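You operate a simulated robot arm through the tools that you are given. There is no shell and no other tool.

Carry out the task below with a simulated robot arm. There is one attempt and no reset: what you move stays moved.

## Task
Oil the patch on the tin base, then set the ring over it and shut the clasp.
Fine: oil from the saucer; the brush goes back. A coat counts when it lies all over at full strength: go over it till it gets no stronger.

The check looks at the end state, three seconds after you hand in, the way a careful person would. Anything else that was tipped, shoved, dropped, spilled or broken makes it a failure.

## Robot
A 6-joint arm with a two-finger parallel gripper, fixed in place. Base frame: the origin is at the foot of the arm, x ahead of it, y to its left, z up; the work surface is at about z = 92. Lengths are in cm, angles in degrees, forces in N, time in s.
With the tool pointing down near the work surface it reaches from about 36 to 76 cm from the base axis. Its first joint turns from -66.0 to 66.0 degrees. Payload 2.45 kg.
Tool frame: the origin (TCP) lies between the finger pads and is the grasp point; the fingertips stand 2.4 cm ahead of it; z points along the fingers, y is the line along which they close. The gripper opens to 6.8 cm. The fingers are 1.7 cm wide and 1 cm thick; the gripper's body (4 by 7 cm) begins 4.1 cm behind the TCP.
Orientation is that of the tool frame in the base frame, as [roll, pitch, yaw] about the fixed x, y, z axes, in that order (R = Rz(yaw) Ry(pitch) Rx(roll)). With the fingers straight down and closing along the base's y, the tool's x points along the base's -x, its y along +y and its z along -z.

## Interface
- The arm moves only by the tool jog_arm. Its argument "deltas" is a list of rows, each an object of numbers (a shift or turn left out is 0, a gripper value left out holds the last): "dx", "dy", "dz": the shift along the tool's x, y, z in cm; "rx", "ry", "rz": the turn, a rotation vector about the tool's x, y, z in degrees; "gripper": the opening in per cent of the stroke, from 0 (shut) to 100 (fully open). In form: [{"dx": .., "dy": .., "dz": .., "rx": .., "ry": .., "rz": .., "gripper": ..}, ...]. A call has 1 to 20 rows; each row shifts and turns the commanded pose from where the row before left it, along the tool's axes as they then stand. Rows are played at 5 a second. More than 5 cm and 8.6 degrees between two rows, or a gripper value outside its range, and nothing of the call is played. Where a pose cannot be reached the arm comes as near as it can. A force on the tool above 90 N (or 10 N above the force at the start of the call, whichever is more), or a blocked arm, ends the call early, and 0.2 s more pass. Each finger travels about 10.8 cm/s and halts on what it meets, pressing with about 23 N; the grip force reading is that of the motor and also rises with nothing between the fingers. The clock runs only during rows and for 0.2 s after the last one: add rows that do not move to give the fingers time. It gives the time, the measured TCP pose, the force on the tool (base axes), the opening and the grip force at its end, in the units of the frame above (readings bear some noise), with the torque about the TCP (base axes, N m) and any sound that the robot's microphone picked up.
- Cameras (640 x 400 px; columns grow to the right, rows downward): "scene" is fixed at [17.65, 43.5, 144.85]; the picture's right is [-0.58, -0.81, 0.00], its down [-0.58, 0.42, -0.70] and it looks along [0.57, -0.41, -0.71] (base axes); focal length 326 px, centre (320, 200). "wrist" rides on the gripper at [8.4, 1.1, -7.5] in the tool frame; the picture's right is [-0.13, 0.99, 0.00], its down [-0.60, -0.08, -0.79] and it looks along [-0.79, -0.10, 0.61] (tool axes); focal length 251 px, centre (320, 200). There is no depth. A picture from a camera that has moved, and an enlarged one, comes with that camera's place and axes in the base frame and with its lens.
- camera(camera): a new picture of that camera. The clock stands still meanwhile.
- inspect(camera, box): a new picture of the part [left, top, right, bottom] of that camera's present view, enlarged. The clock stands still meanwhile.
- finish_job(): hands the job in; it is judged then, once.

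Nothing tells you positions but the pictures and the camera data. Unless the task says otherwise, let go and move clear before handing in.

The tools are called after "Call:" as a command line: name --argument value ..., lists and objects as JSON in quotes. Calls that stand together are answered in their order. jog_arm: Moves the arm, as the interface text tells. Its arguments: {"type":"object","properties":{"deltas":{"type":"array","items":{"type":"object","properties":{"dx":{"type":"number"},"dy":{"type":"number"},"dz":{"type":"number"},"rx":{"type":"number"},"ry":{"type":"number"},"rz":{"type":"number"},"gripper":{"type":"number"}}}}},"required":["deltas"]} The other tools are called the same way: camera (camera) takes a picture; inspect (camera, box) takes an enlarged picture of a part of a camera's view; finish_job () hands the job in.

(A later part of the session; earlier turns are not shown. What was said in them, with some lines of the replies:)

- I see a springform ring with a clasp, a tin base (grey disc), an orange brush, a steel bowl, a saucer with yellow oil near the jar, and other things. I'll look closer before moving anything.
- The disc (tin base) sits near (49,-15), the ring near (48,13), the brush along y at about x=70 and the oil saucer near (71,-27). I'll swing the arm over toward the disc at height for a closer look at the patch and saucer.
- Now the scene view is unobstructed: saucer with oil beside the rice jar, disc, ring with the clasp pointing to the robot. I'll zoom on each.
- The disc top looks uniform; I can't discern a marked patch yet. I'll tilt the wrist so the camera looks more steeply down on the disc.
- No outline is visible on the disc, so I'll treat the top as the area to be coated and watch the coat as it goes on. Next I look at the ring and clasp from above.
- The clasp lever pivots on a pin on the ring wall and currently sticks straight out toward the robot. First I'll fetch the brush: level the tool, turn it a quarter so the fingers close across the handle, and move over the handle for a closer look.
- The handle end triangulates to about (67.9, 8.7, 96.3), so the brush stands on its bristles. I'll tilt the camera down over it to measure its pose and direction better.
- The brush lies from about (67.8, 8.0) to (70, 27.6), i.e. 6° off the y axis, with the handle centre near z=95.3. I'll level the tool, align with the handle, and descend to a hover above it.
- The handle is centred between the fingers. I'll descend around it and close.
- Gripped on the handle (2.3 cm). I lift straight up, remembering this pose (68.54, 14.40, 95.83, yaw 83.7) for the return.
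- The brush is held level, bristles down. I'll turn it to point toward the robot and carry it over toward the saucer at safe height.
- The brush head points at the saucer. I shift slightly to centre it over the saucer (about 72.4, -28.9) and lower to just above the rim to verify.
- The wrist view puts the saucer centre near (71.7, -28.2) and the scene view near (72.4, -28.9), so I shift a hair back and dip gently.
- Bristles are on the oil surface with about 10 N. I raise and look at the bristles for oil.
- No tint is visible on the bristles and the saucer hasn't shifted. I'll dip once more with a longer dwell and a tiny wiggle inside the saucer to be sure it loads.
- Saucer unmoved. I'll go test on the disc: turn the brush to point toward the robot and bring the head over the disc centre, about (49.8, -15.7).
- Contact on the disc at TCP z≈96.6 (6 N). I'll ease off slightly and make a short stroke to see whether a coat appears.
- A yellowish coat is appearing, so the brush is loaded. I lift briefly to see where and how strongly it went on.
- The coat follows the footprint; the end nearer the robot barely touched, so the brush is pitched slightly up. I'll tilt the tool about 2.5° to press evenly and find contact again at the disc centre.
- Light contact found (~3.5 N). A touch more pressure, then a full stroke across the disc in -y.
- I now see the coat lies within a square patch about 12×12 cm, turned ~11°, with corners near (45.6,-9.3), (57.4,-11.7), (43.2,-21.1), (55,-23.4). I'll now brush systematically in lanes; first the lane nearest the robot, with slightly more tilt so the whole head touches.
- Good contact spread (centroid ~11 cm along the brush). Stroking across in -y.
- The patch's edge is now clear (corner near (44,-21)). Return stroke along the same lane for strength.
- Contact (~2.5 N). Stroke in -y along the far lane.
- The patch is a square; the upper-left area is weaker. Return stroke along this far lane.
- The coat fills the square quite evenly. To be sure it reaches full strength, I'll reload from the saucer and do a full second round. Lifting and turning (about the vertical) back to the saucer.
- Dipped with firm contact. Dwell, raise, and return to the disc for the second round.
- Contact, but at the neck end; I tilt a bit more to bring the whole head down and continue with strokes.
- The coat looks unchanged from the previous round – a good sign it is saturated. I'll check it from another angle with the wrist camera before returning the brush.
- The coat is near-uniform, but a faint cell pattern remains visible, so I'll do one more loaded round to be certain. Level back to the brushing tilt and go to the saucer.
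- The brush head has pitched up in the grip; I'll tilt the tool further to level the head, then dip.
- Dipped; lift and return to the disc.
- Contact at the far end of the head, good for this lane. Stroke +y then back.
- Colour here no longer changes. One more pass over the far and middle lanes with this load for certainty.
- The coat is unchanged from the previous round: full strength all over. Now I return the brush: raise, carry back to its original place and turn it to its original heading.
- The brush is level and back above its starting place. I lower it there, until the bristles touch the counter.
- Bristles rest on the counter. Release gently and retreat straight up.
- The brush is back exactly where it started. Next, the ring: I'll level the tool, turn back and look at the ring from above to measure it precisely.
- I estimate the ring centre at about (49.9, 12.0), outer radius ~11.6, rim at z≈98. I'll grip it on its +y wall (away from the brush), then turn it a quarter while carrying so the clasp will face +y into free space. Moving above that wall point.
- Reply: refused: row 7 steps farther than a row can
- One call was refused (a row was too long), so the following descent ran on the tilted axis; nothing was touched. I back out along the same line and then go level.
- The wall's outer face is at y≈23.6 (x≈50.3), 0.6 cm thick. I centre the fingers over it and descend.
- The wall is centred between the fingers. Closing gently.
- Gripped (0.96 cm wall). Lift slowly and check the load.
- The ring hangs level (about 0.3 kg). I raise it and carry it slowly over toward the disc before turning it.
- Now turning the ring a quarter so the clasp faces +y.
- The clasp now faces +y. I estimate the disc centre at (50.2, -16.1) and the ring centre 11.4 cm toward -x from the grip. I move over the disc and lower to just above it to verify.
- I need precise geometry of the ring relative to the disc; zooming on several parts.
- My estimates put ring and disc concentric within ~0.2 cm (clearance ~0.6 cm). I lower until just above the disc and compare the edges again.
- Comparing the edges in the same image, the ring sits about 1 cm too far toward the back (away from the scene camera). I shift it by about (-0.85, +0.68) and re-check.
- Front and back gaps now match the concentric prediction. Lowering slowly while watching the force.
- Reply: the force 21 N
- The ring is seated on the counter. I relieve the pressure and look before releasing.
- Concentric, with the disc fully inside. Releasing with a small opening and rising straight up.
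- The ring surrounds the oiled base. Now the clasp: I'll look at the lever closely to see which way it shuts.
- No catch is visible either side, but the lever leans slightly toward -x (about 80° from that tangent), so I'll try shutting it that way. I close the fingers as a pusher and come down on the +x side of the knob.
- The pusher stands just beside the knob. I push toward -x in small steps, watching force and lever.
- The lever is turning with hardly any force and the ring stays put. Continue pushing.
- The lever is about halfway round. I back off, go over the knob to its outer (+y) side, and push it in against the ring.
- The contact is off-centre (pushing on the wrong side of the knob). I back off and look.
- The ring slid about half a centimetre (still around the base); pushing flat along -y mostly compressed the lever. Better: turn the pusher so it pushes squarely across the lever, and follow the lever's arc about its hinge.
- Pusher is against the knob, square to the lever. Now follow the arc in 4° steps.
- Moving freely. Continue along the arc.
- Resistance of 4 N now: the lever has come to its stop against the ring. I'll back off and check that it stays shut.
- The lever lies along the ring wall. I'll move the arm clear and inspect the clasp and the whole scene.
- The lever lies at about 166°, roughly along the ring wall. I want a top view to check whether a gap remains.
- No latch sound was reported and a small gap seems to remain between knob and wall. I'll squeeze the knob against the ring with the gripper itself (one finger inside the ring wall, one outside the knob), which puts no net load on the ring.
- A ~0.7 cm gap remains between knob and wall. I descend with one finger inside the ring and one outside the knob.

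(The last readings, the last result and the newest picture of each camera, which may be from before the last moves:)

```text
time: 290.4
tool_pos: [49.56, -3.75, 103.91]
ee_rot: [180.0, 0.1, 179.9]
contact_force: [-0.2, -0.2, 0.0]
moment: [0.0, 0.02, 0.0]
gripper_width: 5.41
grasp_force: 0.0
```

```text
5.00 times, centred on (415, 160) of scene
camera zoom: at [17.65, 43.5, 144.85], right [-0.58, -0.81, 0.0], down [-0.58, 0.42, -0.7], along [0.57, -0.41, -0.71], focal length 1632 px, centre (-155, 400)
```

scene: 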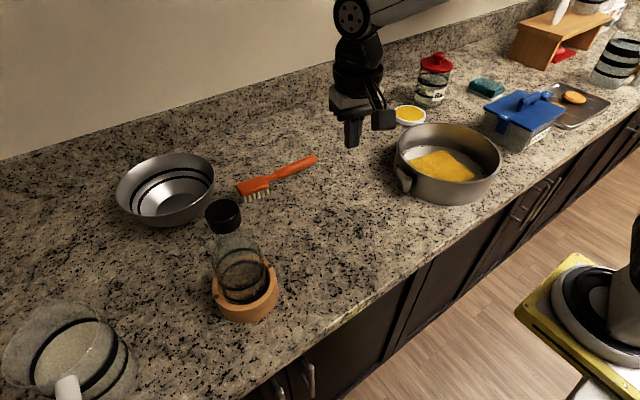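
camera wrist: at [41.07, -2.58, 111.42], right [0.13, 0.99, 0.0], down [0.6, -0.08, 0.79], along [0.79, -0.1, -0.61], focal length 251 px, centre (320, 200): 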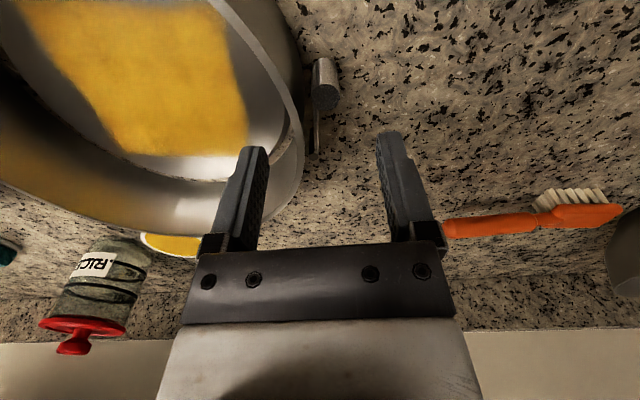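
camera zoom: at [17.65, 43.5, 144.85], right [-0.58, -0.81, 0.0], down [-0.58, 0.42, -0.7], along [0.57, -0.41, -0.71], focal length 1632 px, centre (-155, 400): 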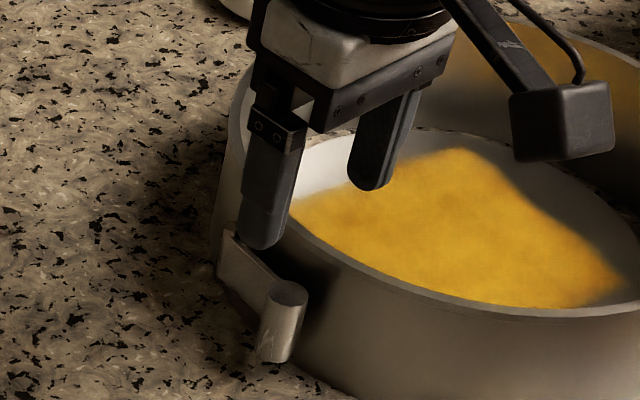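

Call:
jog_arm --deltas '[{"dz": 1.5}, {"dz": 1.5}, {"dz": 1.0}, {}]'

Call:
camera --camera "wrist"

Call:
inspect --camera "scene" --box '[370, 120, 460, 200]'

```text
time: 291.4
tool_pos: [49.56, -3.6, 99.94]
ee_rot: [180.0, 0.2, 179.9]
contact_force: [0.5, -0.1, -0.5]
moment: [-0.04, 0.01, 0.02]
gripper_width: 5.43
grasp_force: 0.0
```

```text
taken
camera wrist: at [41.01, -2.58, 107.44], right [0.13, 0.99, 0.0], down [0.6, -0.08, 0.79], along [0.79, -0.1, -0.61], focal length 251 px, centre (320, 200)
```

wrist: 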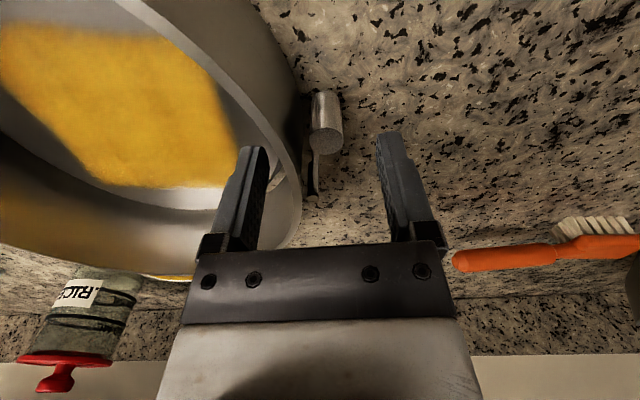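

```text
5.00 times, centred on (415, 160) of scene
camera zoom: at [17.65, 43.5, 144.85], right [-0.58, -0.81, 0.0], down [-0.58, 0.42, -0.7], along [0.57, -0.41, -0.71], focal length 1632 px, centre (-155, 400)
```

zoom: 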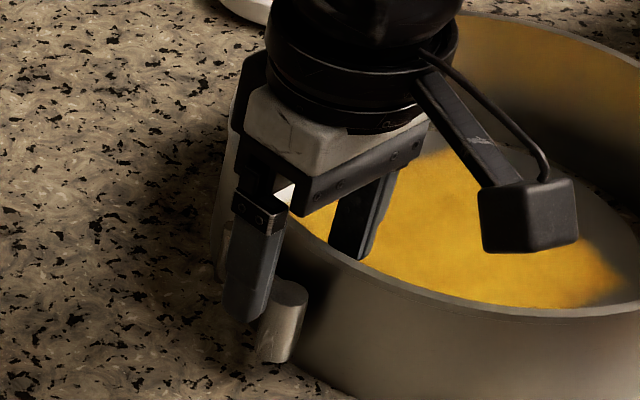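

Call:
jog_arm --deltas '[{"dz": 1.0}, {"dz": 0.8}, {"dz": 0.6}, {}]'

Call:
inspect --camera "scene" --box '[370, 120, 460, 200]'

Call:
inspect --camera "wrist" --box '[190, 60, 450, 260]'

```text
time: 292.4
tool_pos: [49.51, -3.64, 97.58]
ee_rot: [-180.0, 0.1, 179.9]
contact_force: [0.2, -0.3, 0.2]
moment: [0.01, 0.01, 0.02]
gripper_width: 5.44
grasp_force: 0.1
```

```text
5.00 times, centred on (415, 160) of scene
camera zoom: at [17.65, 43.5, 144.85], right [-0.58, -0.81, 0.0], down [-0.58, 0.42, -0.7], along [0.57, -0.41, -0.71], focal length 1632 px, centre (-155, 400)
```

zoom: 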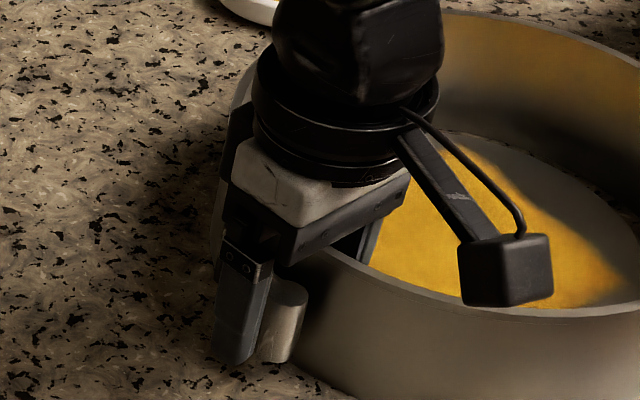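

```text
2.00 times, centred on (320, 160) of wrist
camera zoom: at [41.0, -2.47, 104.96], right [0.13, 0.99, 0.0], down [0.6, -0.08, 0.79], along [0.79, -0.1, -0.61], focal length 503 px, centre (320, 280)
```

zoom: 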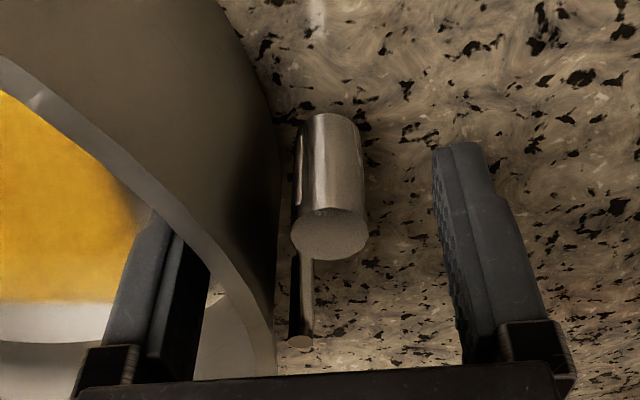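

Everything is positioned: knob and wall between the fingers. Closing slowly.

Call:
jog_arm --deltas '[{"gripper": 70}, {"gripper": 62}, {"gripper": 56}, {"gripper": 52}, {}]'

Call:
inspect --camera "wrist" --box '[190, 60, 450, 260]'

```text
time: 293.6
tool_pos: [49.42, -3.54, 97.44]
ee_rot: [180.0, 0.1, 179.9]
contact_force: [-0.5, -3.3, 1.7]
moment: [-0.04, 0.01, 0.01]
gripper_width: 3.78
grasp_force: 1.4
```

```text
2.00 times, centred on (320, 160) of wrist
camera zoom: at [41.0, -2.48, 104.98], right [0.13, 0.99, 0.0], down [0.6, -0.08, 0.79], along [0.79, -0.1, -0.61], focal length 503 px, centre (320, 280)
```

zoom: 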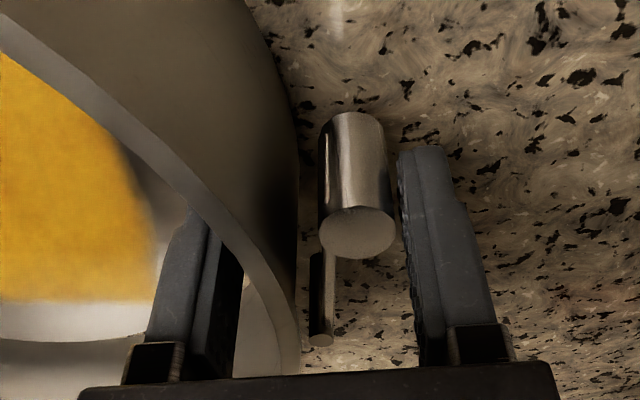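

The ring is being drawn gently back toward +y as intended; continue closing onto the knob.

Call:
jog_arm --deltas '[{"gripper": 48}, {"gripper": 44}, {"gripper": 38}, {"gripper": 30}, {"gripper": 20}, {}]'

Call:
inspect --camera "wrist" --box '[190, 60, 450, 260]'

Call:
inspect --camera "scene" --box '[370, 110, 510, 215]'

```text
time: 295.0
tool_pos: [49.45, -3.52, 97.58]
ee_rot: [-179.9, 0.1, 179.9]
contact_force: [-0.6, -2.6, 0.8]
moment: [0.19, 0.05, -0.14]
gripper_width: 3.56
grasp_force: 23.2
```

```text
2.00 times, centred on (320, 160) of wrist
camera zoom: at [41.0, -2.48, 104.98], right [0.13, 0.99, 0.0], down [0.6, -0.08, 0.79], along [0.79, -0.1, -0.61], focal length 503 px, centre (320, 280)
```

zoom: 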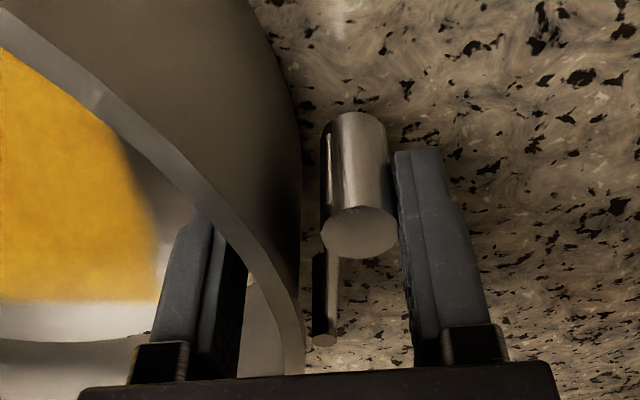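

```text
3.81 times, centred on (440, 162) of scene
camera zoom: at [17.65, 43.5, 144.85], right [-0.58, -0.81, 0.0], down [-0.58, 0.42, -0.7], along [0.57, -0.41, -0.71], focal length 1243 px, centre (-137, 343)
```

zoom: 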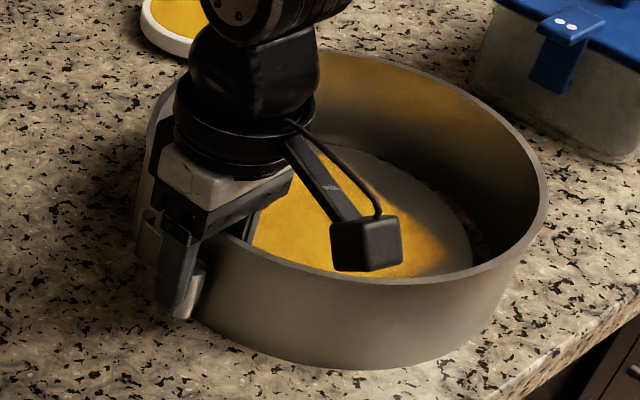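

With 23 N of squeeze the lever doesn't move further – it is at its closed stop, parallel to the wall – and the ring has been drawn back to concentric. Release and rise.

Call:
jog_arm --deltas '[{"gripper": 55}, {"gripper": 62}, {"gripper": 75}, {}, {"dz": -1}, {"dz": -2}, {"dz": -3}, {"dz": -4}, {"dz": -4}, {}]'

Call:
inspect --camera "wrist" --box '[250, 0, 380, 110]'

Call:
camera --camera "scene"

```text
time: 297.2
tool_pos: [49.25, -3.44, 111.69]
ee_rot: [179.9, 0.0, 179.8]
contact_force: [-0.6, 0.0, 0.2]
moment: [-0.01, 0.02, -0.02]
gripper_width: 5.11
grasp_force: 0.0
```

```text
3.64 times, centred on (315, 55) of wrist
camera zoom: at [40.83, -2.48, 119.04], right [0.13, 0.99, 0.0], down [0.6, -0.08, 0.79], along [0.79, -0.1, -0.61], focal length 914 px, centre (338, 727)
```

zoom: 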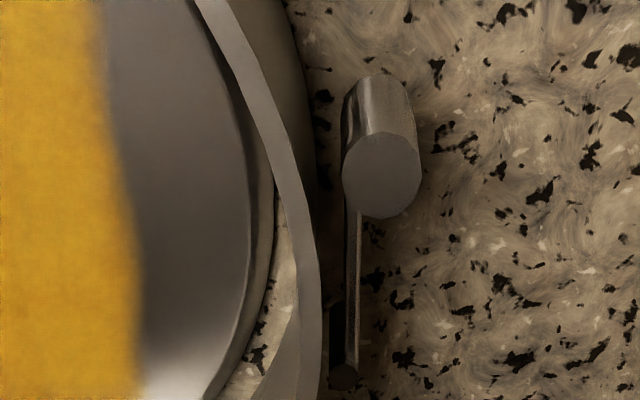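

```text
taken
```

scene: 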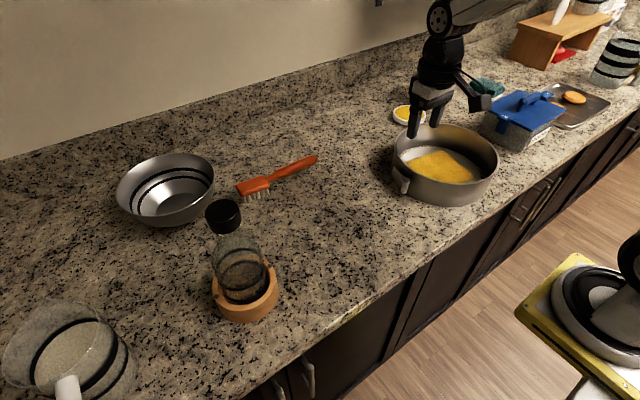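

The lever lies parallel to the wall, the ring is concentric about the oiled base. I move the arm clear to its starting area and do a final check of everything.

Call:
jog_arm --deltas '[{"dz": -4}, {"dz": -4}, {"dx": 2, "dy": 3}, {"dx": 2, "dy": 3}, {"dx": 2, "dy": 3}, {"dx": 2, "dy": 4}, {"dy": 4}, {"dy": 1}, {}]'

Call:
camera --camera "scene"

Call:
inspect --camera "scene" --box '[370, 90, 510, 215]'

Call:
inspect --camera "scene" --box '[380, 140, 450, 200]'

Call:
inspect --camera "scene" --box '[225, 145, 325, 210]'

Call:
camera --camera "wrist"

```text
time: 299.2
tool_pos: [41.37, 14.64, 119.18]
ee_rot: [-180.0, 0.1, 179.9]
contact_force: [0.5, -1.0, 0.3]
moment: [0.01, 0.01, 0.0]
gripper_width: 5.1
grasp_force: 0.1
```

```text
taken
```

scene: 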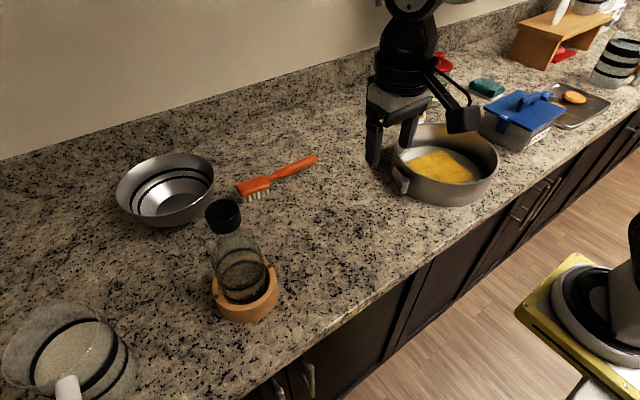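

```text
3.20 times, centred on (440, 152) of scene
camera zoom: at [17.65, 43.51, 144.85], right [-0.58, -0.81, 0.0], down [-0.58, 0.42, -0.7], along [0.57, -0.41, -0.71], focal length 1044 px, centre (-64, 352)
```

zoom: 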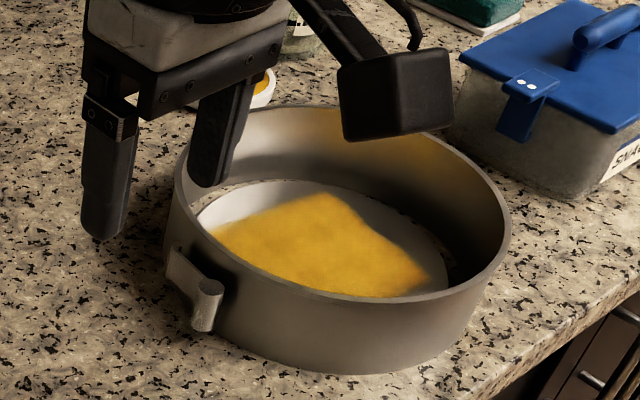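

```text
6.67 times, centred on (415, 170) of scene
camera zoom: at [17.65, 43.51, 144.85], right [-0.58, -0.81, 0.0], down [-0.58, 0.42, -0.7], along [0.57, -0.41, -0.71], focal length 2176 px, centre (-313, 400)
```

zoom: 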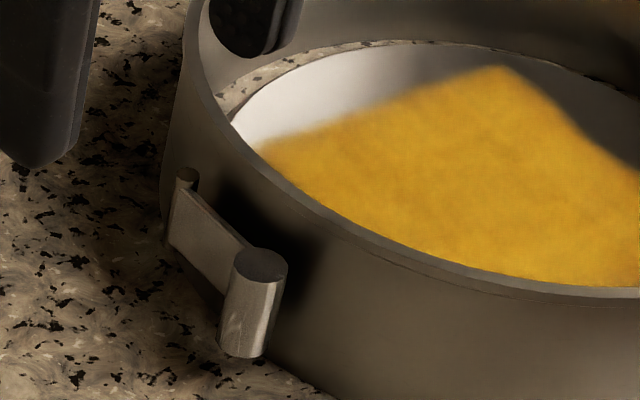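

```text
6.15 times, centred on (275, 178) of scene
camera zoom: at [17.65, 43.51, 144.85], right [-0.58, -0.81, 0.0], down [-0.58, 0.42, -0.7], along [0.57, -0.41, -0.71], focal length 2008 px, centre (597, 338)
```

zoom: 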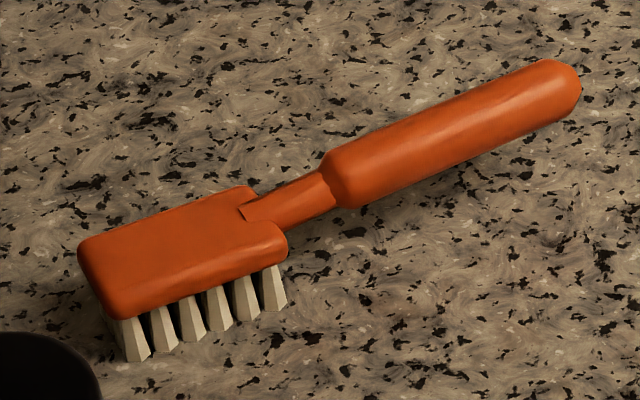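

```text
taken
camera wrist: at [32.95, 15.69, 126.82], right [0.13, 0.99, 0.0], down [0.6, -0.08, 0.79], along [0.79, -0.1, -0.61], focal length 251 px, centre (320, 200)
```

wrist: 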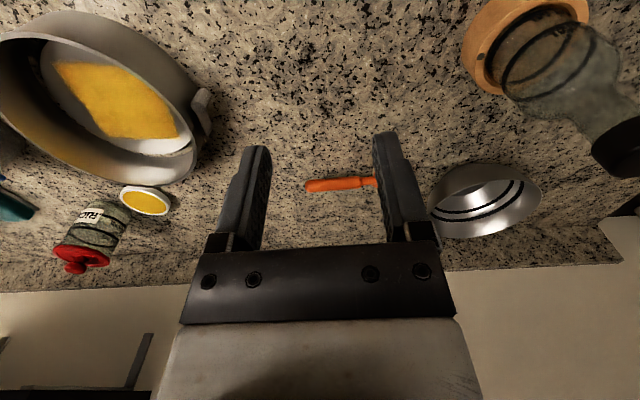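

All is in order: the patch is fully coated, the ring sits flat around the base with its clasp lever shut along the wall, the brush is back where it lay, and the saucer and everything else are unmoved. The arm is clear, so I hand in.

Call:
finish_job

```text
The job is handed in.
```

I oiled the patch, set the ring over the base and shut the clasp. The brush is back where it lay, and the job is handed in.

- **Oil:** The patch is about 12 × 12 cm. I went over it in three rounds, dipping in the saucer each time. The colour did not change between the last two rounds, so I took it as full strength all over.
- **Ring:** I turned it a quarter on the way so the clasp faces left as the robot sees it. While I was shutting the clasp the ring slid about half a centimetre, so I drew it back. It now sits flat on the counter around the base, roughly centred.
- **Clasp:** The lever lies along the ring wall, with the knob about 0.9 cm from it. Squeezing it with the gripper's full force moved it no further. I heard no click, so I am taking this stop as shut.
- **Everything else:** The saucer and the other things on the counter look unmoved in the final pictures, and the arm is clear.
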